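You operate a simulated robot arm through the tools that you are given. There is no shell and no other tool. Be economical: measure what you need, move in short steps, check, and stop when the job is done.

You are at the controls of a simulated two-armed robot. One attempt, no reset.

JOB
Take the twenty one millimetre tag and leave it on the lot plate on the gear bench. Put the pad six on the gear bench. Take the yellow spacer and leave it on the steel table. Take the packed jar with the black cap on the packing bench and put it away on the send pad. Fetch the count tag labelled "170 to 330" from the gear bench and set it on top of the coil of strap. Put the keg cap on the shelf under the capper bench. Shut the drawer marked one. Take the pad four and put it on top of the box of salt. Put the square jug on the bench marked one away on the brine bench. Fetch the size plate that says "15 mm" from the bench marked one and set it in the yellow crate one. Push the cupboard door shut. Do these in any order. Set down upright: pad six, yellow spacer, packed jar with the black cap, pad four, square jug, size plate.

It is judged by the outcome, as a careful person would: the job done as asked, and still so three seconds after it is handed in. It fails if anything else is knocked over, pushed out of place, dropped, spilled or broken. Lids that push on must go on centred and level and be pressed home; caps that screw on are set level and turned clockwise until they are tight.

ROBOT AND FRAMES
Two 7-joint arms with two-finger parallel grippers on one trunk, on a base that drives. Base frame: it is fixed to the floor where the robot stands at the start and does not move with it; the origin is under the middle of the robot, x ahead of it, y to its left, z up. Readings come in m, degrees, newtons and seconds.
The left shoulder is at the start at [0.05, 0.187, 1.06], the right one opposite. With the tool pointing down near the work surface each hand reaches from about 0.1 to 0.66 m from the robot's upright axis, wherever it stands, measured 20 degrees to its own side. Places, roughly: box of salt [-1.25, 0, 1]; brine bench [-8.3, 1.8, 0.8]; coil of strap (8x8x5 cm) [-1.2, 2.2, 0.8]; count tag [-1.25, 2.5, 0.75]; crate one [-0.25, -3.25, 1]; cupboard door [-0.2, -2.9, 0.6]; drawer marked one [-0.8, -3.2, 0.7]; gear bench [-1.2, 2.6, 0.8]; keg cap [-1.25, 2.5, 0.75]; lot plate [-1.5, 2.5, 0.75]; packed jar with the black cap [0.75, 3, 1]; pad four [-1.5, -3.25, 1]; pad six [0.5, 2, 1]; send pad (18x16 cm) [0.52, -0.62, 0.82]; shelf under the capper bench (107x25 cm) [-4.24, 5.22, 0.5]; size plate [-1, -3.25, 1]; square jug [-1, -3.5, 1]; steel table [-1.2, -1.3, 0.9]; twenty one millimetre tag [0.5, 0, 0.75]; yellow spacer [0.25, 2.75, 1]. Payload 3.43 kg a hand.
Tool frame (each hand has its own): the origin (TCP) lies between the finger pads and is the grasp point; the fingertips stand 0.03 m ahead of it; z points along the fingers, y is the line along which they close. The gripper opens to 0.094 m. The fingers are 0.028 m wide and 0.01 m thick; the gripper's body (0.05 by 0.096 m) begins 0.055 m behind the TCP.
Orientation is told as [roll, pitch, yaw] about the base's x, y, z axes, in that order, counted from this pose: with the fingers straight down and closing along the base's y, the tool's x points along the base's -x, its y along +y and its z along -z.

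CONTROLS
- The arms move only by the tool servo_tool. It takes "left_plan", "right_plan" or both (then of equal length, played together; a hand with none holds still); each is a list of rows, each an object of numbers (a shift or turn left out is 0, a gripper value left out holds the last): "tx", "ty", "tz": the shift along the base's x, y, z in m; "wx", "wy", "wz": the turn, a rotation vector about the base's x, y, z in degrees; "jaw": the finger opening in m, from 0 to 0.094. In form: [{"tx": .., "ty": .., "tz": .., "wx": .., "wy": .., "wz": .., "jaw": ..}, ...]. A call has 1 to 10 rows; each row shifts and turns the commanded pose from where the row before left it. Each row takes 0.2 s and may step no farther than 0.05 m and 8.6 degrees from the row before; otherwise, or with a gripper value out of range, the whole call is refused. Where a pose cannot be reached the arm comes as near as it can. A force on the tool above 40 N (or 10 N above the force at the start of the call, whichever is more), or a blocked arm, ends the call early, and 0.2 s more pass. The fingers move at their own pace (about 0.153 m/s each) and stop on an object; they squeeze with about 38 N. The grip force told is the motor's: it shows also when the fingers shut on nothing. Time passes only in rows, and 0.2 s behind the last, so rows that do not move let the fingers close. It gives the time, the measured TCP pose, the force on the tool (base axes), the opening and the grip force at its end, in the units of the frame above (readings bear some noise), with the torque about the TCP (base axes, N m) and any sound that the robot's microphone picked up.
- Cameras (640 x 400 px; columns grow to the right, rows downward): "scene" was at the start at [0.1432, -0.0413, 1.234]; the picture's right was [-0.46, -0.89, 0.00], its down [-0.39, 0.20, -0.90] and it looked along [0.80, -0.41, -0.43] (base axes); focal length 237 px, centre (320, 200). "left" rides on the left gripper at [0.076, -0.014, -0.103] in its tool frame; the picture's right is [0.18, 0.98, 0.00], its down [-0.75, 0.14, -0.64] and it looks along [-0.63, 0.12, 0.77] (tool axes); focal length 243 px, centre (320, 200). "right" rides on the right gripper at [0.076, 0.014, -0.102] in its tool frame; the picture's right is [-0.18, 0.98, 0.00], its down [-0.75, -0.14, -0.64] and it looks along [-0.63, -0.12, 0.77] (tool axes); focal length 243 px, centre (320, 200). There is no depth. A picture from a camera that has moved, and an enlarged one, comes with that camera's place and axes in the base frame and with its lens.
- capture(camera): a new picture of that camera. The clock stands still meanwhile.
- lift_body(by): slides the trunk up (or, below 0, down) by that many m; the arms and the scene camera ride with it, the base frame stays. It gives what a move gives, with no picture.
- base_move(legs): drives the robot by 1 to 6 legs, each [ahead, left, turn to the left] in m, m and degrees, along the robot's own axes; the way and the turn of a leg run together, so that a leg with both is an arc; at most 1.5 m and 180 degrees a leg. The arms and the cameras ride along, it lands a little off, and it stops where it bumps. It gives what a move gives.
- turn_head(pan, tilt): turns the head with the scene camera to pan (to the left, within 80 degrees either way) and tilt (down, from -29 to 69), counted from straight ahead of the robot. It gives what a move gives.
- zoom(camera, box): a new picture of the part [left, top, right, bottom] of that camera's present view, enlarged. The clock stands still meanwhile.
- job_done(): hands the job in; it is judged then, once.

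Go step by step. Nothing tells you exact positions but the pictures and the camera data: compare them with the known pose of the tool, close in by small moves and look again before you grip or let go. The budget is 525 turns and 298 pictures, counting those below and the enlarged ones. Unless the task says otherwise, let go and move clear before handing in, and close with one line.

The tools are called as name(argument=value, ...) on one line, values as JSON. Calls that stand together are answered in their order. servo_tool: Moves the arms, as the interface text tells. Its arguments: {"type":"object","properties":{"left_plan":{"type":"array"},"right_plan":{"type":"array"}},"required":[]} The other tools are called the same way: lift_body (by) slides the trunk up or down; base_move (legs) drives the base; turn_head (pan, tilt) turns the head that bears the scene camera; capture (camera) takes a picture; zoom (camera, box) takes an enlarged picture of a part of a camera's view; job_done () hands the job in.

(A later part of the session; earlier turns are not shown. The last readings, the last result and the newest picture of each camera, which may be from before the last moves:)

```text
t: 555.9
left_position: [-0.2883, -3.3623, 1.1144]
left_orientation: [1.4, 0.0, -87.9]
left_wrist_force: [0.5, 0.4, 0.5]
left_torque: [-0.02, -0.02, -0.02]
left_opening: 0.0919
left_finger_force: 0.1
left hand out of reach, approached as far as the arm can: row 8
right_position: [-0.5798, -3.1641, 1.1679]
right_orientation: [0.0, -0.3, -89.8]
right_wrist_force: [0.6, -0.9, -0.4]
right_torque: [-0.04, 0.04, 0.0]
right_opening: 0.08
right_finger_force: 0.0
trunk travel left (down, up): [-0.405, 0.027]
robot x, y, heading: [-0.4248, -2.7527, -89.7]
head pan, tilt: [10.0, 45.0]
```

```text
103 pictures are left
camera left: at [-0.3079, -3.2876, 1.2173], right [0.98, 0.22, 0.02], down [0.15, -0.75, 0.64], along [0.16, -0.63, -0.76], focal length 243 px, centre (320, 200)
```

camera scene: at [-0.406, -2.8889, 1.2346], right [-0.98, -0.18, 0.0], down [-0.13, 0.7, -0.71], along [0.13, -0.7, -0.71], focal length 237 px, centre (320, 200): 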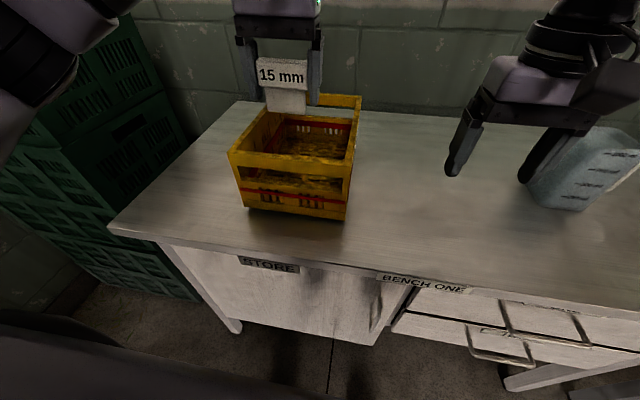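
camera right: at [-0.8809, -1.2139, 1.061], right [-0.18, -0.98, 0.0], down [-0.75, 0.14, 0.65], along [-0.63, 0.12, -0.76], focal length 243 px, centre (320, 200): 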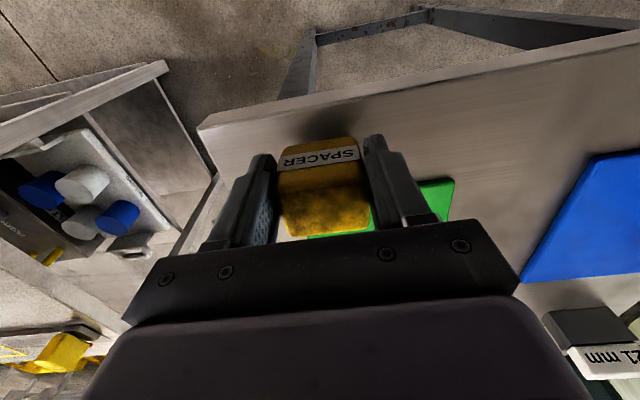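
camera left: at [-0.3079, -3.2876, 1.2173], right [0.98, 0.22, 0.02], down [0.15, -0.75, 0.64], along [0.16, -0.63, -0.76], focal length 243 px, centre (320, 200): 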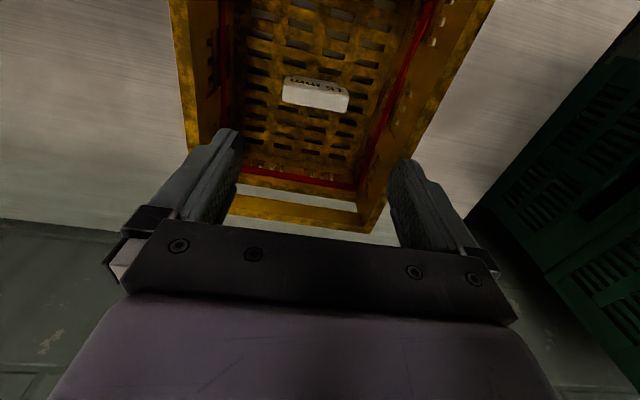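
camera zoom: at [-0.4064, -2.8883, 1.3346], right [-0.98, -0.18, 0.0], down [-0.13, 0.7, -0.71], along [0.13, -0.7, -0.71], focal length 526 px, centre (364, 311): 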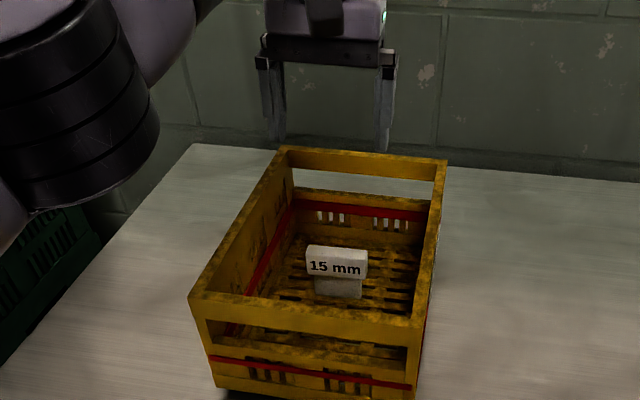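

Size plate stands in crate one. Now the square jug: I'll take it by its handle with the left hand turned 90°. Reposition.

servo_tool(left_plan=[{"ty": 0.04, "tz": 0.02}, {"ty": 0.04, "tz": 0.02}, {"ty": 0.04}, {"ty": 0.03, "jaw": 0.07}])

base_move(legs=[[0, -0.66, 0]])

servo_tool(left_plan=[{"wz": 8.5}, {"wz": 8.5}, {"wz": 8.5}, {"wz": 8.5}, {"wz": 8.5}, {"wz": 8.5}, {"wz": 8.5}, {"wz": 8.5}, {"wz": 8.5}, {"wz": 8.5}])

capture(camera="scene")

```text
t: 556.9
left_position: [-0.2894, -3.2116, 1.152]
left_orientation: [1.4, 0.0, -87.8]
left_wrist_force: [-0.3, -0.1, -0.1]
left_torque: [0.02, 0.0, -0.03]
left_opening: 0.0701
left_finger_force: 0.1
right_position: [-0.5803, -3.1651, 1.1681]
right_orientation: [0.1, -0.3, -89.6]
right_wrist_force: [-0.5, 0.3, -0.6]
right_torque: [-0.02, 0.0, 0.01]
right_opening: 0.08
right_finger_force: 0.1
trunk travel left (down, up): [-0.405, 0.027]
robot x, y, heading: [-0.4283, -2.7489, -89.6]
head pan, tilt: [10.0, 45.0]
```

```text
t: 563.2
left_position: [-0.9556, -3.2144, 1.1525]
left_orientation: [1.4, 0.0, -88.1]
left_wrist_force: [-0.6, -0.9, -0.9]
left_torque: [-0.04, -0.01, -0.01]
left_opening: 0.0703
left_finger_force: 0.1
right_position: [-1.2464, -3.1662, 1.1666]
right_orientation: [0.1, -0.3, -90.0]
right_wrist_force: [0.0, -0.9, -0.4]
right_torque: [-0.01, -0.01, 0.01]
right_opening: 0.0802
right_finger_force: 0.0
trunk travel left (down, up): [-0.405, 0.027]
robot x, y, heading: [-1.0861, -2.7519, -89.8]
head pan, tilt: [10.0, 45.0]
```

```text
t: 565.4
left_position: [-0.9552, -3.2142, 1.1523]
left_orientation: [1.3, 0.0, -2.9]
left_wrist_force: [-0.6, 0.3, -0.3]
left_torque: [0.0, -0.04, 0.02]
left_opening: 0.0701
left_finger_force: 0.1
right_position: [-1.2466, -3.1666, 1.1669]
right_orientation: [0.0, -0.2, -90.0]
right_wrist_force: [0.1, 0.1, 0.3]
right_torque: [0.0, 0.01, 0.01]
right_opening: 0.08
right_finger_force: 0.0
trunk travel left (down, up): [-0.405, 0.027]
robot x, y, heading: [-1.0904, -2.7533, -89.9]
head pan, tilt: [10.0, 45.0]
```

```text
102 pictures are left
camera scene: at [-1.0715, -2.8909, 1.3346], right [-0.98, -0.17, 0.0], down [-0.12, 0.7, -0.71], along [0.12, -0.7, -0.71], focal length 237 px, centre (320, 200)
```

scene: 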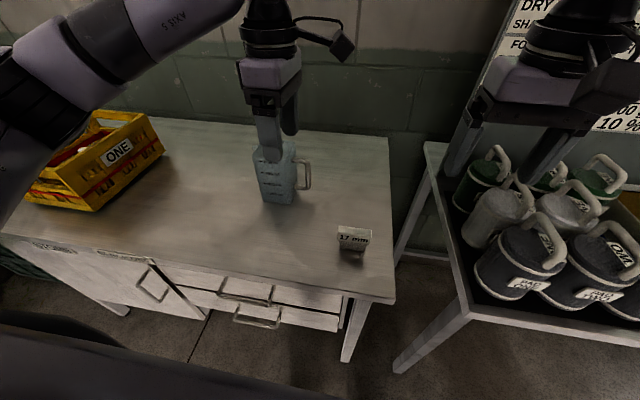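

zoom(camera="scene", box=[220, 60, 380, 220])

capture(camera="left")

```text
2.50 times, centred on (300, 140) of scene
camera zoom: at [-1.0715, -2.8909, 1.3346], right [-0.98, -0.17, 0.0], down [-0.12, 0.7, -0.71], along [0.12, -0.7, -0.71], focal length 592 px, centre (370, 350)
```

zoom: 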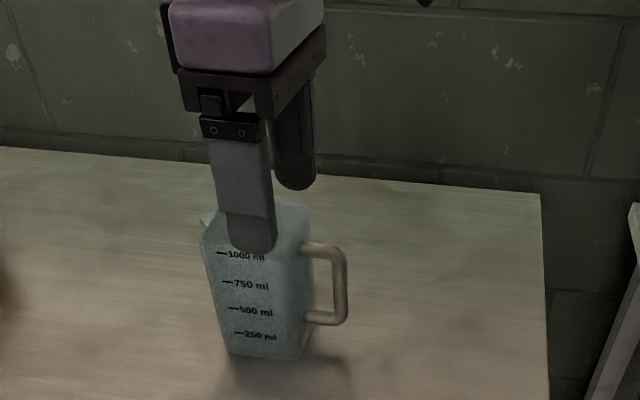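

```text
100 pictures are left
camera left: at [-1.0318, -3.2286, 1.256], right [-0.13, 0.99, 0.02], down [0.76, 0.09, 0.64], along [0.64, 0.1, -0.76], focal length 243 px, centre (320, 200)
```

left: 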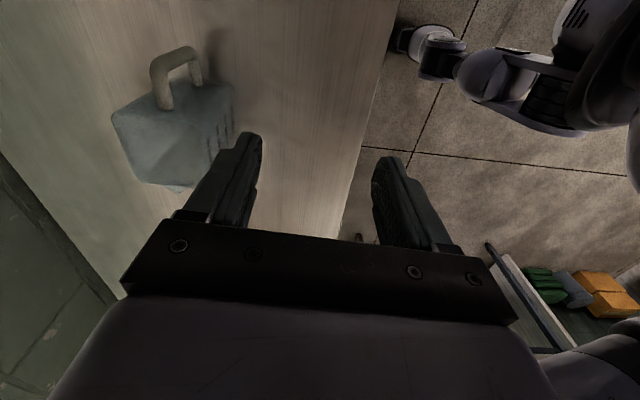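

Handle's vertical bar is at about (-0.958,-3.38), z 0.875–0.985. Move over it.

base_move(legs=[[0.03, 0, 0]])

lift_body(by=-0.09)

servo_tool(left_plan=[{"ty": -0.045, "wz": 2.9}, {"ty": -0.045}, {"ty": -0.045}, {}])

capture(camera="left")

zoom(camera="scene", box=[220, 60, 380, 220])

```text
t: 566.2
left_position: [-0.9557, -3.2446, 1.152]
left_orientation: [1.4, 0.1, -3.1]
left_wrist_force: [0.2, 0.1, -0.5]
left_torque: [0.03, 0.0, 0.01]
left_opening: 0.0702
left_finger_force: 0.1
right_position: [-1.2462, -3.197, 1.1659]
right_orientation: [0.1, -0.2, -90.0]
right_wrist_force: [0.6, 0.4, -0.3]
right_torque: [0.04, -0.05, -0.04]
right_opening: 0.0802
right_finger_force: 0.1
trunk travel left (down, up): [-0.405, 0.027]
robot x, y, heading: [-1.088, -2.7804, -89.9]
head pan, tilt: [10.0, 45.0]
```

```text
t: 567.5
left_position: [-0.9549, -3.2444, 1.0637]
left_orientation: [1.3, 0.0, -3.1]
left_wrist_force: [0.1, 0.7, -0.5]
left_torque: [0.0, -0.01, -0.01]
left_opening: 0.0701
left_finger_force: 0.1
right_position: [-1.2468, -3.1958, 1.0767]
right_orientation: [0.1, -0.3, -90.0]
right_wrist_force: [0.2, 0.1, 0.0]
right_torque: [-0.01, 0.02, 0.02]
right_opening: 0.0801
right_finger_force: 0.1
trunk travel left (down, up): [-0.315, 0.117]
robot x, y, heading: [-1.0864, -2.782, -90.0]
head pan, tilt: [10.0, 45.0]
```

```text
t: 568.5
left_position: [-0.9541, -3.3795, 1.0623]
left_orientation: [1.3, 0.0, -0.4]
left_wrist_force: [0.6, -0.2, -0.7]
left_torque: [-0.02, 0.04, -0.01]
left_opening: 0.07
left_finger_force: 0.0
right_position: [-1.2456, -3.1968, 1.0774]
right_orientation: [-0.1, -0.2, -89.8]
right_wrist_force: [-0.4, -0.6, 0.7]
right_torque: [0.01, -0.01, 0.0]
right_opening: 0.08
right_finger_force: 0.0
trunk travel left (down, up): [-0.315, 0.117]
robot x, y, heading: [-1.0896, -2.7808, -90.0]
head pan, tilt: [10.0, 45.0]
```

```text
99 pictures are left
camera left: at [-1.0298, -3.3967, 1.166], right [-0.18, 0.98, 0.02], down [0.75, 0.12, 0.65], along [0.63, 0.13, -0.76], focal length 243 px, centre (320, 200)
```

left: 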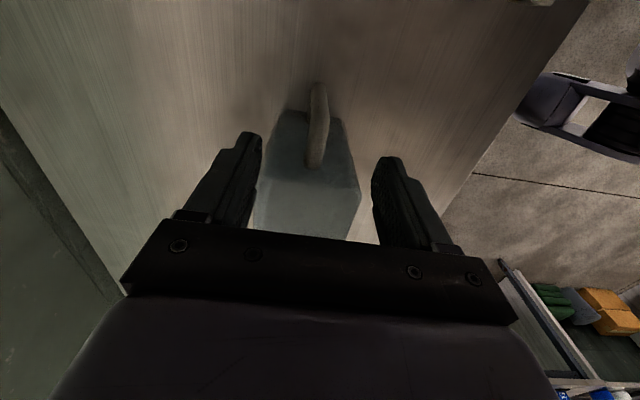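

```text
2.50 times, centred on (300, 140) of scene
camera zoom: at [-1.071, -2.9206, 1.2446], right [-0.98, -0.17, 0.0], down [-0.12, 0.7, -0.71], along [0.12, -0.7, -0.71], focal length 592 px, centre (370, 350)
```

zoom: 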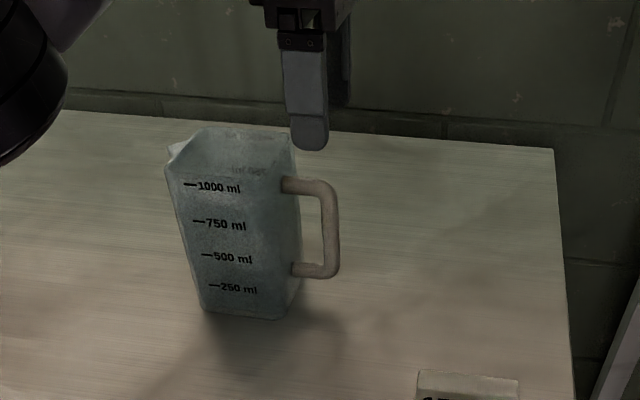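

servo_tool(left_plan=[{"tx": -0.014, "ty": -0.002}, {"tz": -0.04}, {"tz": -0.04}, {"tz": -0.033}, {}])

capture(camera="left")

zoom(camera="scene", box=[220, 60, 380, 220])

```text
t: 569.7
left_position: [-0.9701, -3.3805, 0.9491]
left_orientation: [1.4, 0.0, -0.2]
left_wrist_force: [0.2, 0.3, 0.0]
left_torque: [0.0, -0.02, -0.01]
left_opening: 0.0699
left_finger_force: 0.0
right_position: [-1.2476, -3.196, 1.0773]
right_orientation: [0.1, -0.3, -89.9]
right_wrist_force: [0.1, 0.5, -0.1]
right_torque: [-0.04, 0.04, -0.01]
right_opening: 0.0802
right_finger_force: 0.0
trunk travel left (down, up): [-0.315, 0.117]
robot x, y, heading: [-1.0931, -2.7845, -90.2]
head pan, tilt: [10.0, 45.0]
```

```text
97 pictures are left
camera left: at [-1.0454, -3.3977, 1.052], right [-0.18, 0.98, 0.02], down [0.75, 0.12, 0.64], along [0.63, 0.13, -0.76], focal length 243 px, centre (320, 200)
```

left: 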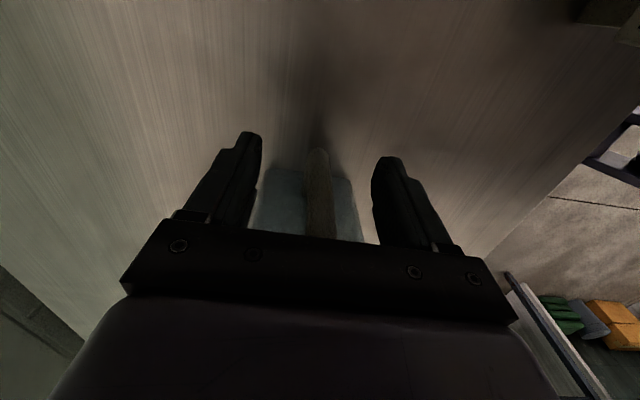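

```text
2.50 times, centred on (300, 140) of scene
camera zoom: at [-1.0716, -2.9206, 1.2446], right [-0.98, -0.17, 0.0], down [-0.12, 0.7, -0.71], along [0.12, -0.7, -0.71], focal length 592 px, centre (370, 350)
```

zoom: 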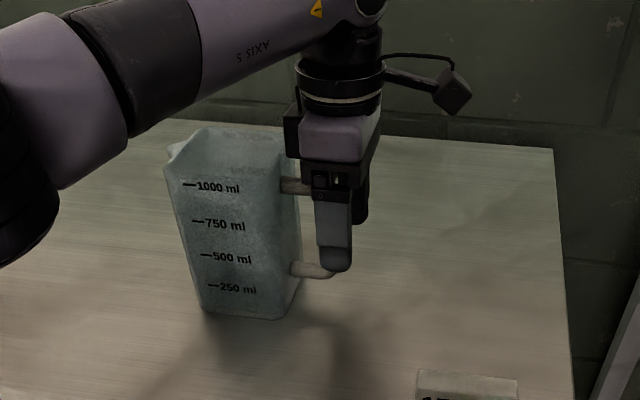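

servo_tool(left_plan=[{"jaw": 0.03}, {"jaw": 0.0}, {}, {}])

servo_tool(left_plan=[{"tz": 0.01}, {"tz": 0.02}, {"tz": 0.03}, {}])

zoom(camera="scene", box=[220, 60, 380, 220])

```text
t: 570.7
left_position: [-0.9694, -3.3803, 0.9502]
left_orientation: [1.2, 0.0, -0.2]
left_wrist_force: [0.2, -0.8, 3.5]
left_torque: [-0.41, -0.18, -0.1]
left_opening: 0.0196
left_finger_force: 37.7
right_position: [-1.2456, -3.1965, 1.0781]
right_orientation: [0.1, -0.2, -90.0]
right_wrist_force: [-0.1, 0.7, 0.9]
right_torque: [0.0, 0.01, 0.03]
right_opening: 0.0799
right_finger_force: 0.0
trunk travel left (down, up): [-0.315, 0.117]
robot x, y, heading: [-1.0895, -2.7837, -90.2]
head pan, tilt: [10.0, 45.0]
```

```text
t: 571.7
left_position: [-0.9705, -3.3812, 1.0088]
left_orientation: [1.4, 0.0, -0.3]
left_wrist_force: [-0.2, -0.1, -1.3]
left_torque: [-0.01, 0.09, 0.03]
left_opening: 0.0194
left_finger_force: 37.3
right_position: [-1.2448, -3.1973, 1.0774]
right_orientation: [0.0, -0.2, -90.0]
right_wrist_force: [0.5, 0.5, 0.5]
right_torque: [0.01, 0.02, 0.03]
right_opening: 0.0801
right_finger_force: 0.1
trunk travel left (down, up): [-0.315, 0.117]
robot x, y, heading: [-1.0868, -2.786, -90.0]
head pan, tilt: [10.0, 45.0]
```

```text
2.50 times, centred on (300, 140) of scene
camera zoom: at [-1.0714, -2.9209, 1.2445], right [-0.98, -0.17, 0.0], down [-0.12, 0.7, -0.71], along [0.12, -0.7, -0.71], focal length 592 px, centre (370, 350)
```

zoom: 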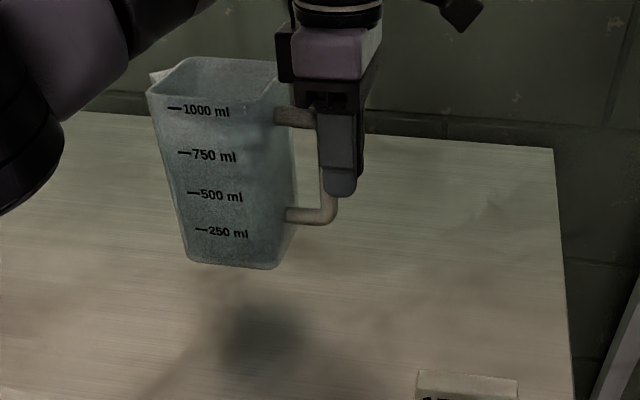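

Jug lifted level and light. Pull it in and look at the pads on the right-hand table.

servo_tool(left_plan=[{"tz": 0.04}, {"tz": 0.03, "ty": 0.03}, {"ty": 0.04}, {"ty": 0.04}, {"ty": 0.02}])

base_move(legs=[[-0.15, 0, 0], [0, -0.3, 0]])

turn_head(pan=-15, tilt=40)

capture(camera="scene")

```text
t: 572.9
left_position: [-0.9699, -3.2516, 1.079]
left_orientation: [1.4, 0.0, -0.1]
left_wrist_force: [-0.3, -0.1, -0.5]
left_torque: [0.0, 0.14, 0.0]
left_opening: 0.0196
left_finger_force: 38.0
right_position: [-1.2461, -3.1968, 1.0775]
right_orientation: [-0.1, -0.4, -90.1]
right_wrist_force: [0.0, -0.3, 0.2]
right_torque: [0.01, 0.05, -0.01]
right_opening: 0.0803
right_finger_force: 0.0
trunk travel left (down, up): [-0.315, 0.117]
robot x, y, heading: [-1.0908, -2.7841, -89.9]
head pan, tilt: [10.0, 45.0]
```

```text
t: 577.0
left_position: [-1.2665, -3.101, 1.0802]
left_orientation: [1.4, 0.0, -0.2]
left_wrist_force: [0.2, -0.4, -1.2]
left_torque: [0.01, 0.13, 0.03]
left_opening: 0.0195
left_finger_force: 38.0
right_position: [-1.5427, -3.0454, 1.0766]
right_orientation: [0.1, -0.3, -89.9]
right_wrist_force: [-0.1, -0.1, -0.2]
right_torque: [-0.01, 0.03, -0.02]
right_opening: 0.0802
right_finger_force: 0.1
trunk travel left (down, up): [-0.315, 0.117]
robot x, y, heading: [-1.3848, -2.6333, -89.9]
head pan, tilt: [10.0, 45.0]
```

```text
t: 577.9
left_position: [-1.2654, -3.1009, 1.0807]
left_orientation: [1.5, 0.1, -0.1]
left_wrist_force: [-0.9, -0.7, -2.2]
left_torque: [0.04, 0.11, -0.01]
left_opening: 0.0196
left_finger_force: 38.1
right_position: [-1.542, -3.0458, 1.0776]
right_orientation: [0.1, -0.4, -89.9]
right_wrist_force: [-0.6, 0.5, 0.2]
right_torque: [-0.01, -0.02, 0.03]
right_opening: 0.0801
right_finger_force: 0.0
trunk travel left (down, up): [-0.315, 0.117]
robot x, y, heading: [-1.3856, -2.6333, -89.8]
head pan, tilt: [-15.0, 40.0]
```

```text
94 pictures are left
camera scene: at [-1.4038, -2.7726, 1.2518], right [-0.97, 0.26, 0.0], down [0.16, 0.62, -0.77], along [-0.2, -0.74, -0.64], focal length 237 px, centre (320, 200)
```

scene: 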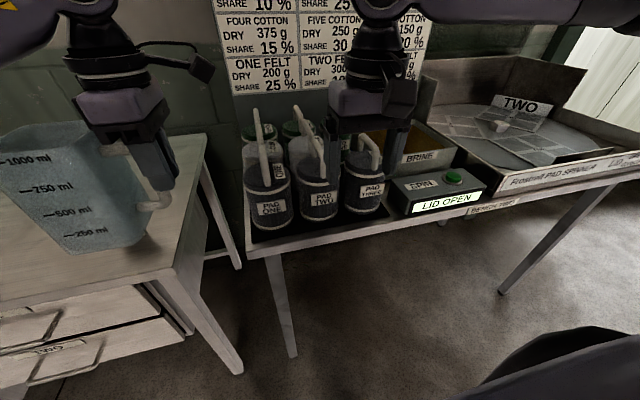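

zoom(camera="scene", box=[220, 90, 420, 240])

capture(camera="right")

```text
2.67 times, centred on (320, 165) of scene
camera zoom: at [-1.4038, -2.7726, 1.2518], right [-0.97, 0.26, 0.0], down [0.16, 0.62, -0.77], along [-0.2, -0.74, -0.64], focal length 631 px, centre (320, 293)
```

zoom: 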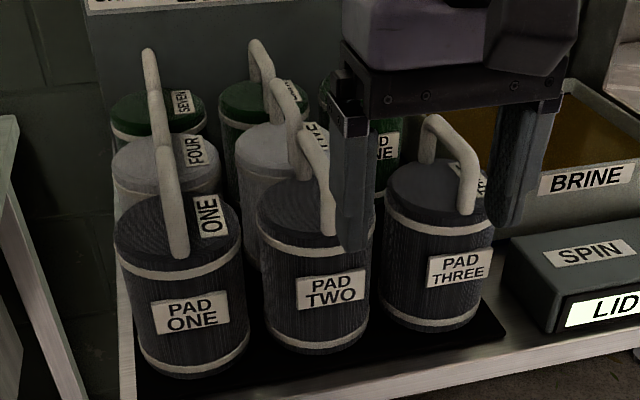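

```text
92 pictures are left
camera right: at [-1.529, -2.9703, 1.1783], right [0.98, -0.18, 0.0], down [-0.14, -0.75, 0.65], along [-0.12, -0.64, -0.76], focal length 243 px, centre (320, 200)
```

right: 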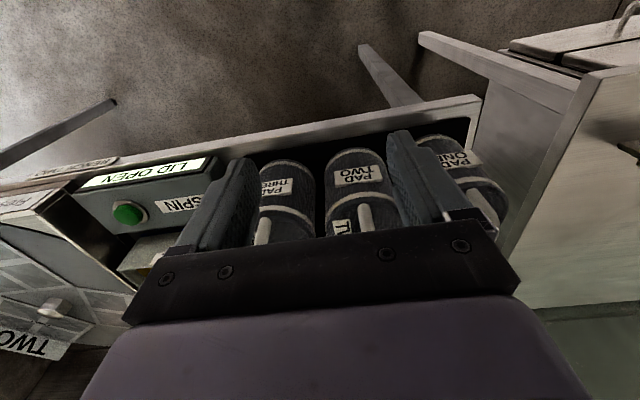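

Pad FOUR is the white one behind PAD ONE, handle at about (-1.40,-3.255). Raise trunk and approach with the right hand.

lift_body(by=0.11)

base_move(legs=[[0, 0.13, 0], [0.11, 0, 0]])

turn_head(pan=-15, tilt=50)

capture(camera="scene")

capture(camera="right")

```text
t: 579.3
left_position: [-1.2655, -3.101, 1.1889]
left_orientation: [1.4, 0.0, -0.1]
left_wrist_force: [0.1, 0.2, -0.8]
left_torque: [-0.01, 0.11, 0.0]
left_opening: 0.0195
left_finger_force: 38.7
right_position: [-1.5422, -3.0475, 1.1869]
right_orientation: [0.1, -0.3, -90.0]
right_wrist_force: [1.0, -0.2, -0.3]
right_torque: [0.0, 0.0, 0.04]
right_opening: 0.0798
right_finger_force: 0.1
trunk travel left (down, up): [-0.425, 0.007]
robot x, y, heading: [-1.3864, -2.6342, -89.8]
head pan, tilt: [-15.0, 40.0]
```

```text
t: 581.9
left_position: [-1.134, -3.2108, 1.19]
left_orientation: [1.3, 0.0, -0.1]
left_wrist_force: [0.3, 0.3, -0.9]
left_torque: [0.0, 0.11, -0.01]
left_opening: 0.0195
left_finger_force: 38.1
right_position: [-1.4126, -3.1566, 1.1869]
right_orientation: [0.1, -0.3, -89.8]
right_wrist_force: [0.1, -0.5, -0.4]
right_torque: [-0.01, -0.03, -0.01]
right_opening: 0.0799
right_finger_force: 0.0
trunk travel left (down, up): [-0.425, 0.007]
robot x, y, heading: [-1.2561, -2.7403, -89.8]
head pan, tilt: [-15.0, 40.0]
```

```text
t: 582.6
left_position: [-1.1343, -3.2098, 1.1905]
left_orientation: [1.4, 0.0, 0.0]
left_wrist_force: [0.0, -0.1, -1.1]
left_torque: [0.0, 0.14, -0.03]
left_opening: 0.0196
left_finger_force: 38.3
right_position: [-1.412, -3.1562, 1.1878]
right_orientation: [0.1, -0.3, -89.8]
right_wrist_force: [-0.1, -0.5, 0.3]
right_torque: [0.0, -0.02, -0.02]
right_opening: 0.08
right_finger_force: 0.1
trunk travel left (down, up): [-0.425, 0.007]
robot x, y, heading: [-1.2552, -2.7452, -89.8]
head pan, tilt: [-15.0, 50.0]
```

```text
91 pictures are left
camera scene: at [-1.2718, -2.874, 1.3477], right [-0.97, 0.26, 0.0], down [0.2, 0.74, -0.64], along [-0.16, -0.62, -0.77], focal length 237 px, centre (320, 200)
```

scene: 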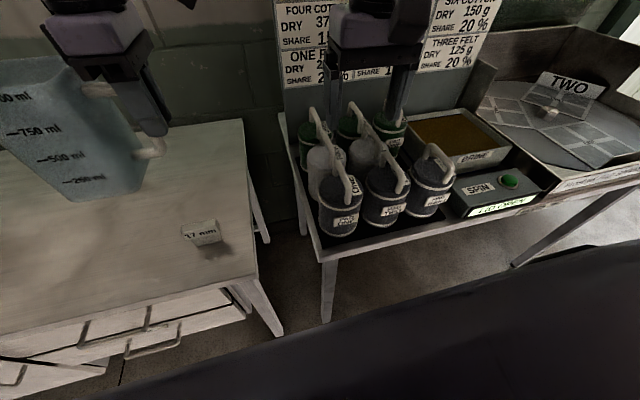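

```text
90 pictures are left
camera right: at [-1.3987, -3.0796, 1.2885], right [0.98, -0.18, 0.0], down [-0.14, -0.75, 0.65], along [-0.12, -0.64, -0.76], focal length 243 px, centre (320, 200)
```

right: 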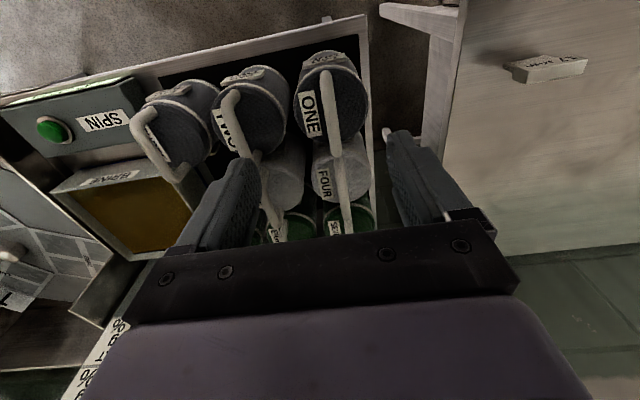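

zoom(camera="scene", box=[280, 80, 420, 250])

zoom(camera="right", box=[240, 40, 400, 240])

```text
2.35 times, centred on (350, 165) of scene
camera zoom: at [-1.2718, -2.874, 1.3477], right [-0.97, 0.26, 0.0], down [0.2, 0.74, -0.64], along [-0.16, -0.62, -0.77], focal length 557 px, centre (249, 282)
```

zoom: 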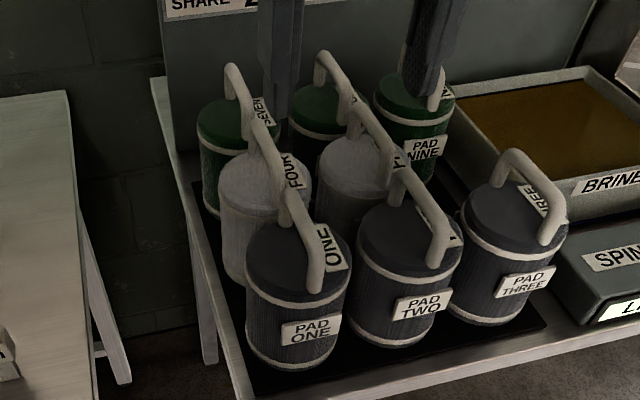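

```text
2.00 times, centred on (320, 140) of right
camera zoom: at [-1.3987, -3.0796, 1.2885], right [0.98, -0.18, 0.0], down [-0.14, -0.75, 0.65], along [-0.12, -0.64, -0.76], focal length 485 px, centre (320, 320)
```

zoom: 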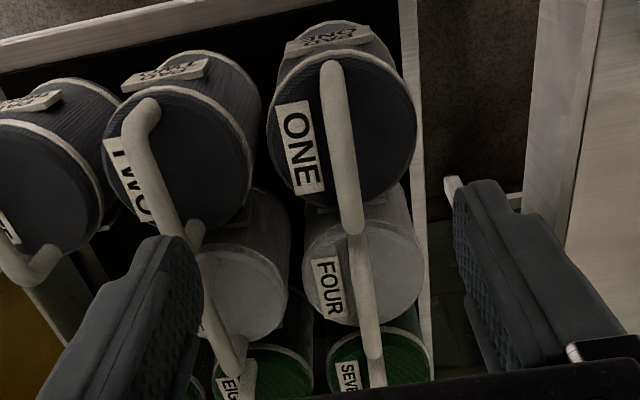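

servo_tool(right_plan=[{"tx": 0.01, "ty": -0.03, "jaw": 0.06}, {"ty": -0.045}, {"ty": -0.045}, {"tz": -0.04}, {"tz": -0.03}, {}])

capture(camera="right")

zoom(camera="scene", box=[260, 60, 420, 250])

```text
t: 584.0
left_position: [-1.1343, -3.2089, 1.19]
left_orientation: [1.4, -0.1, -0.1]
left_wrist_force: [0.1, 0.6, -1.6]
left_torque: [0.0, 0.15, -0.02]
left_opening: 0.0195
left_finger_force: 38.0
right_position: [-1.4477, -3.2308, 1.1025]
right_orientation: [0.1, -0.3, -89.8]
right_wrist_force: [-0.3, 0.4, 0.4]
right_torque: [-0.01, 0.0, 0.03]
right_opening: 0.0599
right_finger_force: 0.0
right hand out of reach, approached as far as the arm can: row 1, 2, 3
trunk travel left (down, up): [-0.425, 0.007]
robot x, y, heading: [-1.2548, -2.74, -89.8]
head pan, tilt: [-15.0, 50.0]
```

```text
87 pictures are left
camera right: at [-1.4344, -3.1536, 1.2026], right [0.98, -0.18, 0.0], down [-0.14, -0.75, 0.65], along [-0.12, -0.64, -0.76], focal length 243 px, centre (320, 200)
```

right: 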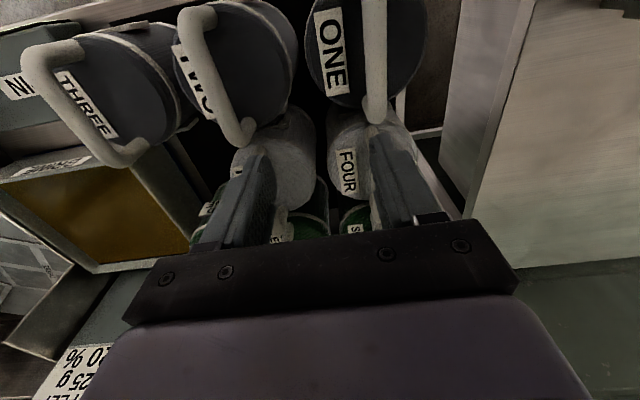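

```text
2.11 times, centred on (340, 155) of scene
camera zoom: at [-1.2717, -2.8739, 1.3477], right [-0.97, 0.26, 0.0], down [0.2, 0.74, -0.64], along [-0.16, -0.62, -0.77], focal length 498 px, centre (278, 295)
```

zoom: 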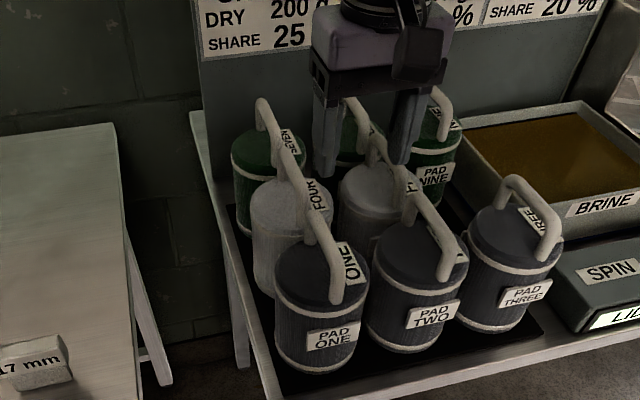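

servo_tool(right_plan=[{"tz": 0.02}])

base_move(legs=[[0.035, 0.045, 0]])

capture(camera="right")

```text
t: 584.4
left_position: [-1.1352, -3.2099, 1.1895]
left_orientation: [1.4, 0.0, 0.0]
left_wrist_force: [0.0, 0.5, -0.6]
left_torque: [0.01, 0.13, 0.02]
left_opening: 0.0194
left_finger_force: 38.1
right_position: [-1.4479, -3.2299, 1.1234]
right_orientation: [0.0, -0.4, -89.8]
right_wrist_force: [-0.2, -0.1, 0.0]
right_torque: [0.0, -0.03, -0.01]
right_opening: 0.06
right_finger_force: 0.1
trunk travel left (down, up): [-0.425, 0.007]
robot x, y, heading: [-1.2529, -2.7419, -89.9]
head pan, tilt: [-15.0, 50.0]
```

```text
t: 585.5
left_position: [-1.0905, -3.2442, 1.1902]
left_orientation: [1.4, 0.1, -0.1]
left_wrist_force: [-0.7, -0.5, -0.7]
left_torque: [0.0, 0.14, -0.02]
left_opening: 0.0194
left_finger_force: 37.9
right_position: [-1.4015, -3.266, 1.1219]
right_orientation: [0.1, -0.3, -89.9]
right_wrist_force: [0.2, 0.1, -0.2]
right_torque: [0.03, 0.0, -0.03]
right_opening: 0.06
right_finger_force: 0.0
trunk travel left (down, up): [-0.425, 0.007]
robot x, y, heading: [-1.2077, -2.7772, -89.8]
head pan, tilt: [-15.0, 50.0]
```

```text
85 pictures are left
camera right: at [-1.389, -3.1889, 1.2227], right [0.98, -0.18, 0.0], down [-0.14, -0.75, 0.65], along [-0.12, -0.64, -0.76], focal length 243 px, centre (320, 200)
```

right: 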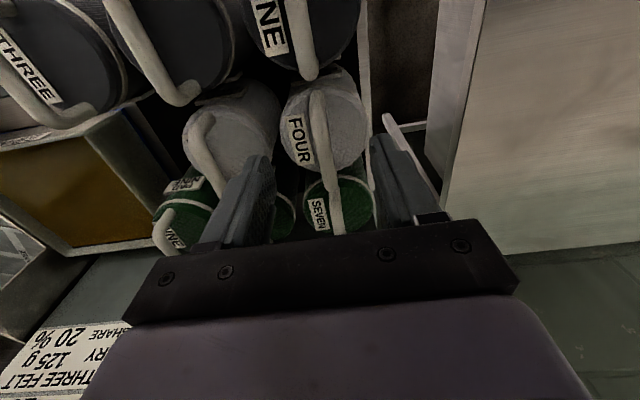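

servo_tool(right_plan=[{"tz": -0.02}, {"ty": -0.018, "tz": -0.015}, {}])

zoom(camera="right", box=[200, 60, 440, 260])

zoom(camera="scene", box=[260, 60, 420, 250])

```text
t: 586.3
left_position: [-1.091, -3.2447, 1.1903]
left_orientation: [1.5, 0.0, 0.1]
left_wrist_force: [0.8, -0.7, -1.4]
left_torque: [-0.01, 0.09, 0.01]
left_opening: 0.0196
left_finger_force: 38.1
right_position: [-1.4092, -3.2767, 1.0872]
right_orientation: [0.2, -0.4, -89.8]
right_wrist_force: [0.1, 0.3, -0.4]
right_torque: [-0.02, 0.0, 0.0]
right_opening: 0.0599
right_finger_force: 0.1
right hand out of reach, approached as far as the arm can: row 2
trunk travel left (down, up): [-0.425, 0.007]
robot x, y, heading: [-1.2115, -2.774, -89.8]
head pan, tilt: [-15.0, 50.0]
```

```text
2.00 times, centred on (320, 160) of right
camera zoom: at [-1.396, -3.2002, 1.1886], right [0.98, -0.18, 0.0], down [-0.14, -0.75, 0.65], along [-0.11, -0.64, -0.76], focal length 485 px, centre (320, 280)
```

zoom: 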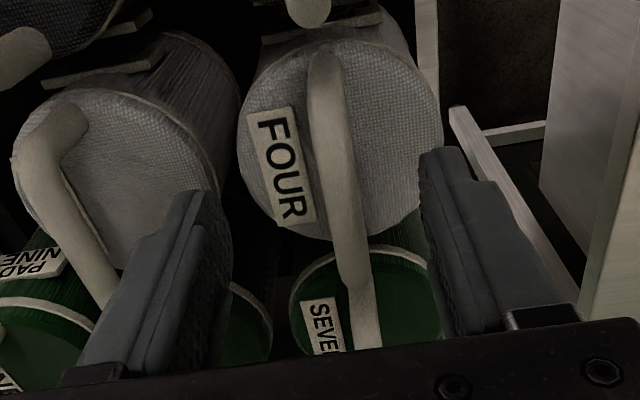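

```text
2.11 times, centred on (340, 155) of scene
camera zoom: at [-1.227, -2.9086, 1.3477], right [-0.97, 0.26, 0.0], down [0.2, 0.74, -0.64], along [-0.16, -0.62, -0.77], focal length 498 px, centre (278, 295)
```

zoom: 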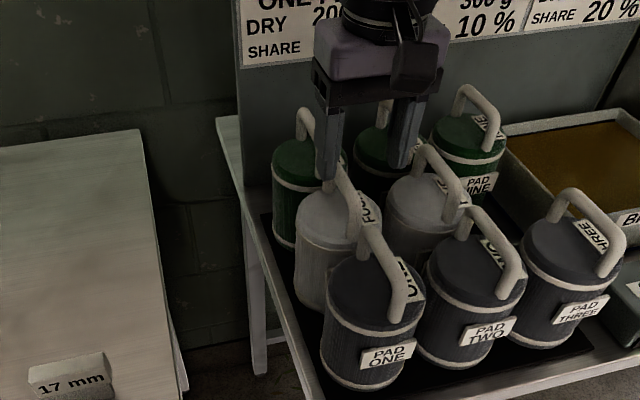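

servo_tool(right_plan=[{"tx": 0.005, "tz": -0.02}, {"tz": -0.02}, {"tz": -0.015}, {}])

zoom(camera="right", box=[200, 60, 440, 260])

zoom(camera="scene", box=[260, 60, 420, 250])

```text
t: 587.3
left_position: [-1.0908, -3.2441, 1.189]
left_orientation: [1.4, 0.0, -0.2]
left_wrist_force: [0.2, 0.2, -1.0]
left_torque: [0.03, 0.13, 0.02]
left_opening: 0.0196
left_finger_force: 37.7
right_position: [-1.4146, -3.2672, 1.0354]
right_orientation: [0.1, -0.4, -89.8]
right_wrist_force: [0.7, -0.4, 0.0]
right_torque: [0.0, -0.02, 0.02]
right_opening: 0.06
right_finger_force: 0.1
right hand out of reach, approached as far as the arm can: row 1, 2, 3
trunk travel left (down, up): [-0.425, 0.007]
robot x, y, heading: [-1.2101, -2.7733, -89.7]
head pan, tilt: [-15.0, 50.0]
```

```text
2.00 times, centred on (320, 160) of right
camera zoom: at [-1.4006, -3.1909, 1.1365], right [0.98, -0.18, 0.0], down [-0.14, -0.75, 0.65], along [-0.11, -0.64, -0.76], focal length 485 px, centre (320, 280)
```

zoom: 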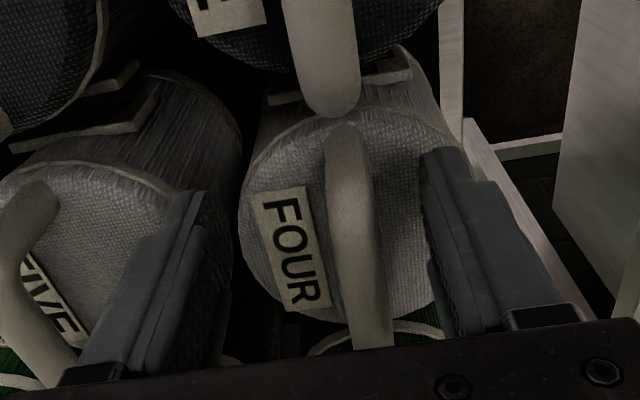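

```text
2.11 times, centred on (340, 155) of scene
camera zoom: at [-1.2271, -2.9086, 1.3477], right [-0.97, 0.26, 0.0], down [0.2, 0.74, -0.64], along [-0.16, -0.62, -0.77], focal length 498 px, centre (278, 295)
```

zoom: 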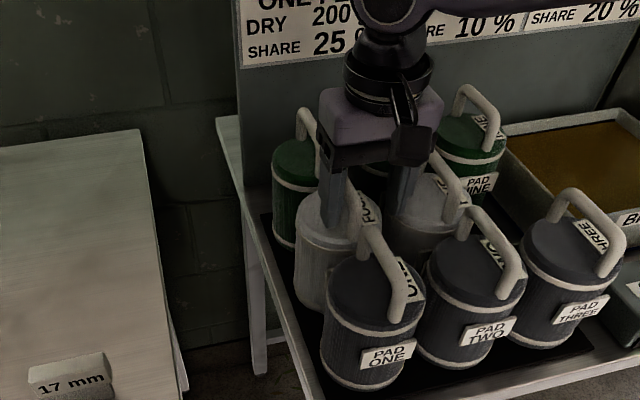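

base_move(legs=[[0.01, 0.012, 0]])

zoom(camera="right", box=[200, 60, 440, 260])

```text
t: 588.1
left_position: [-1.0777, -3.255, 1.1887]
left_orientation: [1.4, 0.1, -0.1]
left_wrist_force: [1.0, -0.1, -1.7]
left_torque: [0.0, 0.14, 0.0]
left_opening: 0.0195
left_finger_force: 38.0
right_position: [-1.4007, -3.2776, 1.0365]
right_orientation: [0.1, -0.3, -89.8]
right_wrist_force: [-0.1, -0.6, -0.6]
right_torque: [0.02, 0.01, 0.01]
right_opening: 0.0599
right_finger_force: 0.1
trunk travel left (down, up): [-0.425, 0.007]
robot x, y, heading: [-1.1942, -2.7885, -89.7]
head pan, tilt: [-15.0, 50.0]
```

```text
2.00 times, centred on (320, 160) of right
camera zoom: at [-1.3881, -3.2013, 1.1367], right [0.98, -0.18, 0.0], down [-0.14, -0.75, 0.65], along [-0.12, -0.64, -0.76], focal length 485 px, centre (320, 280)
```

zoom: 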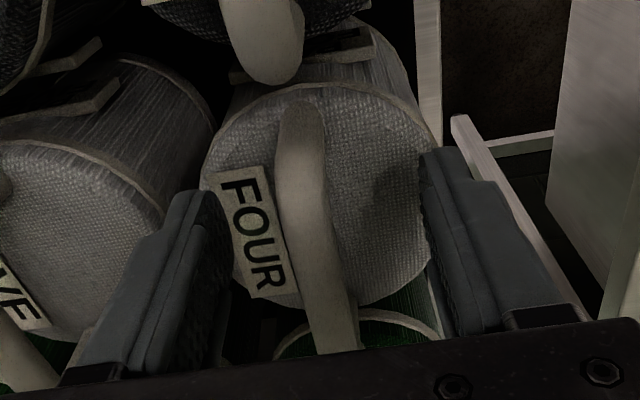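

servo_tool(right_plan=[{"jaw": 0.03}, {"jaw": 0.0}, {}, {}])

servo_tool(right_plan=[{"tz": 0.015}, {"tz": 0.02}, {"tz": 0.02}, {}])

zoom(camera="scene", box=[260, 60, 420, 250])

```text
t: 589.1
left_position: [-1.0792, -3.254, 1.1907]
left_orientation: [1.5, 0.0, -0.2]
left_wrist_force: [0.1, 0.8, -2.1]
left_torque: [0.01, 0.11, 0.0]
left_opening: 0.0194
left_finger_force: 38.0
right_position: [-1.4022, -3.2781, 1.0356]
right_orientation: [0.2, -0.4, -89.8]
right_wrist_force: [-2.0, 1.3, 1.8]
right_torque: [0.09, 0.23, -0.03]
right_opening: 0.0135
right_finger_force: 37.9
trunk travel left (down, up): [-0.425, 0.007]
robot x, y, heading: [-1.1953, -2.7863, -89.8]
head pan, tilt: [-15.0, 50.0]
```

```text
t: 590.1
left_position: [-1.0792, -3.2541, 1.19]
left_orientation: [1.4, 0.0, 0.0]
left_wrist_force: [0.0, 0.1, -1.1]
left_torque: [-0.03, 0.13, -0.02]
left_opening: 0.0193
left_finger_force: 38.1
right_position: [-1.4021, -3.2784, 1.091]
right_orientation: [0.0, -0.3, -89.8]
right_wrist_force: [-1.2, 0.1, -3.9]
right_torque: [0.1, 0.02, -0.01]
right_opening: 0.0137
right_finger_force: 37.4
trunk travel left (down, up): [-0.425, 0.007]
robot x, y, heading: [-1.2038, -2.7871, -89.8]
head pan, tilt: [-15.0, 50.0]
```

```text
2.11 times, centred on (340, 155) of scene
camera zoom: at [-1.2153, -2.919, 1.3476], right [-0.97, 0.26, 0.0], down [0.2, 0.74, -0.64], along [-0.16, -0.62, -0.77], focal length 498 px, centre (278, 295)
```

zoom: 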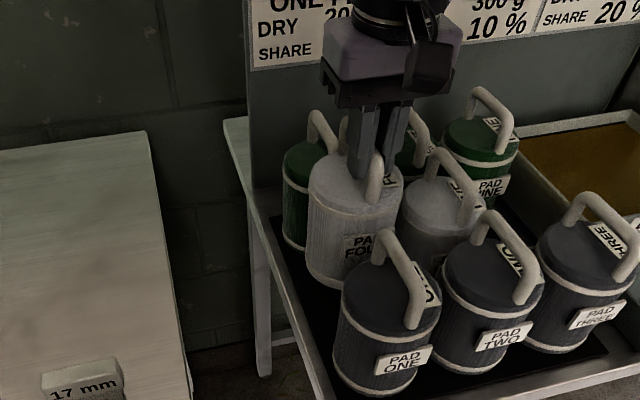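

Pad FOUR is up. Raise a little more, slide left to clear PAD ONE, then back out.

servo_tool(right_plan=[{"tz": 0.02}, {"tz": 0.02}, {"tz": 0.015}, {}])

base_move(legs=[[0, 0.16, 0], [-0.4, 0, 0]])

capture(camera="scene")

```text
t: 591.1
left_position: [-1.0787, -3.2542, 1.1903]
left_orientation: [1.5, 0.0, -0.1]
left_wrist_force: [0.2, -0.4, -0.7]
left_torque: [-0.01, 0.11, 0.03]
left_opening: 0.0196
left_finger_force: 37.7
right_position: [-1.4021, -3.2772, 1.1454]
right_orientation: [0.1, -0.3, -89.8]
right_wrist_force: [0.0, 0.3, -3.9]
right_torque: [0.11, 0.0, 0.0]
right_opening: 0.0138
right_finger_force: 38.4
trunk travel left (down, up): [-0.425, 0.007]
robot x, y, heading: [-1.2015, -2.7875, -89.9]
head pan, tilt: [-15.0, 50.0]
```

```text
t: 595.3
left_position: [-0.9192, -2.8526, 1.19]
left_orientation: [1.4, 0.0, 0.1]
left_wrist_force: [-0.5, 0.4, -0.8]
left_torque: [-0.07, 0.15, -0.01]
left_opening: 0.0196
left_finger_force: 37.9
right_position: [-1.2423, -2.8761, 1.1455]
right_orientation: [0.1, -0.4, -89.7]
right_wrist_force: [0.2, 0.6, -2.6]
right_torque: [0.09, 0.0, 0.01]
right_opening: 0.0137
right_finger_force: 38.5
trunk travel left (down, up): [-0.425, 0.007]
robot x, y, heading: [-1.0387, -2.3827, -89.5]
head pan, tilt: [-15.0, 50.0]
```

```text
78 pictures are left
camera scene: at [-1.0559, -2.5176, 1.3477], right [-0.97, 0.25, 0.0], down [0.19, 0.74, -0.64], along [-0.16, -0.62, -0.77], focal length 237 px, centre (320, 200)
```

scene: 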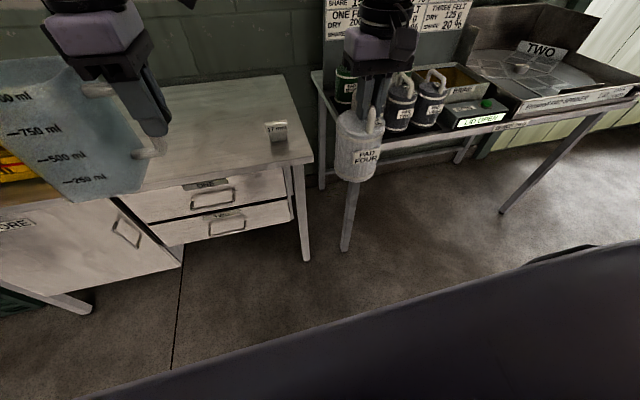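

Pad four carried. Drive north to the salt box.

base_move(legs=[[0.1, 0, 90], [0.75, 0, 0], [0, 0, 90]])

base_move(legs=[[1.5, 0, 0], [0.45, 0, 0]])

turn_head(pan=50, tilt=35)

capture(camera="scene")

```text
t: 607.0
left_position: [-0.3398, -1.9783, 1.1898]
left_orientation: [1.3, 0.0, 179.2]
left_wrist_force: [-0.1, -0.6, -1.3]
left_torque: [0.02, -0.15, 0.0]
left_opening: 0.0197
left_finger_force: 37.5
right_position: [-0.0165, -1.9602, 1.1451]
right_orientation: [0.1, -0.3, 89.5]
right_wrist_force: [1.2, 0.8, -3.5]
right_torque: [-0.1, 0.01, 0.0]
right_opening: 0.0137
right_finger_force: 38.0
trunk travel left (down, up): [-0.425, 0.007]
robot x, y, heading: [-0.2257, -2.4451, 89.7]
head pan, tilt: [-15.0, 50.0]
```

```text
t: 616.6
left_position: [-0.2968, -0.0505, 1.1894]
left_orientation: [1.4, 0.0, 178.2]
left_wrist_force: [-0.2, 0.0, -0.9]
left_torque: [-0.04, -0.08, -0.01]
left_opening: 0.0194
left_finger_force: 38.2
right_position: [0.0272, -0.038, 1.1448]
right_orientation: [0.0, -0.3, 88.5]
right_wrist_force: [-0.4, -0.8, -3.8]
right_torque: [-0.08, 0.0, 0.01]
right_opening: 0.0136
right_finger_force: 38.1
trunk travel left (down, up): [-0.425, 0.007]
robot x, y, heading: [-0.1919, -0.5215, 88.5]
head pan, tilt: [-15.0, 50.0]
```

```text
t: 618.0
left_position: [-0.2965, -0.0498, 1.1898]
left_orientation: [1.3, 0.1, 178.3]
left_wrist_force: [1.0, 0.4, -1.5]
left_torque: [-0.05, -0.11, 0.0]
left_opening: 0.0196
left_finger_force: 38.0
right_position: [0.0278, -0.0384, 1.1453]
right_orientation: [0.1, -0.4, 88.4]
right_wrist_force: [0.1, 0.3, -3.7]
right_torque: [-0.09, -0.01, 0.0]
right_opening: 0.0133
right_finger_force: 38.1
trunk travel left (down, up): [-0.425, 0.007]
robot x, y, heading: [-0.19, -0.5246, 88.4]
head pan, tilt: [50.0, 35.0]
```

```text
77 pictures are left
camera scene: at [-0.2523, -0.4049, 1.3693], right [0.66, 0.75, 0.0], down [0.43, -0.38, -0.82], along [-0.61, 0.54, -0.57], focal length 237 px, centre (320, 200)
```

scene: 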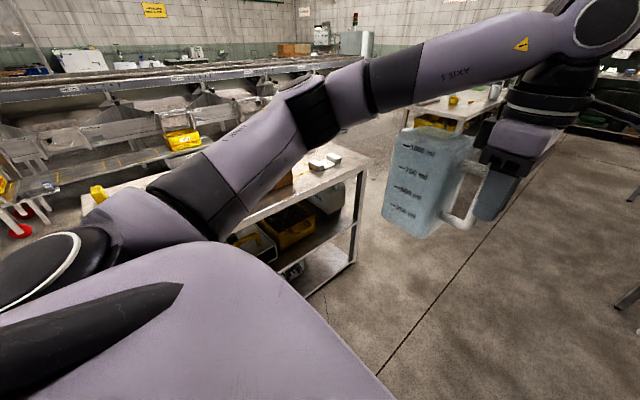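

base_move(legs=[[0, 0, 91]])

turn_head(pan=-10, tilt=35)

capture(camera="scene")

```text
t: 622.2
left_position: [-0.6611, -0.64, 1.19]
left_orientation: [1.4, -0.1, -90.5]
left_wrist_force: [-0.7, 0.0, -0.7]
left_torque: [0.11, 0.03, 0.0]
left_opening: 0.0195
left_finger_force: 38.0
right_position: [-0.6784, -0.3158, 1.1456]
right_orientation: [0.2, -0.3, 179.7]
right_wrist_force: [0.1, 0.0, -3.8]
right_torque: [0.02, -0.05, -0.02]
right_opening: 0.0135
right_finger_force: 37.7
trunk travel left (down, up): [-0.425, 0.007]
robot x, y, heading: [-0.191, -0.523, 179.7]
head pan, tilt: [50.0, 35.0]
```

```text
t: 623.5
left_position: [-0.6606, -0.6393, 1.1887]
left_orientation: [1.4, 0.0, -90.5]
left_wrist_force: [0.2, 0.1, -2.2]
left_torque: [0.13, 0.0, 0.01]
left_opening: 0.0199
left_finger_force: 37.8
right_position: [-0.6796, -0.3161, 1.1449]
right_orientation: [0.2, -0.3, 179.7]
right_wrist_force: [-0.9, 0.2, -3.6]
right_torque: [0.01, -0.08, -0.01]
right_opening: 0.0138
right_finger_force: 38.2
trunk travel left (down, up): [-0.425, 0.007]
robot x, y, heading: [-0.1921, -0.5247, 179.8]
head pan, tilt: [-10.0, 35.0]
```

```text
76 pictures are left
camera scene: at [-0.3335, -0.5062, 1.3693], right [0.18, 0.98, 0.0], down [0.56, -0.1, -0.82], along [-0.81, 0.15, -0.57], focal length 237 px, centre (320, 200)
```

scene: 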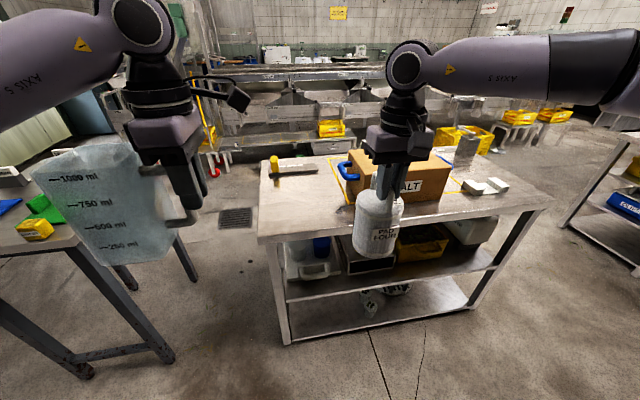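

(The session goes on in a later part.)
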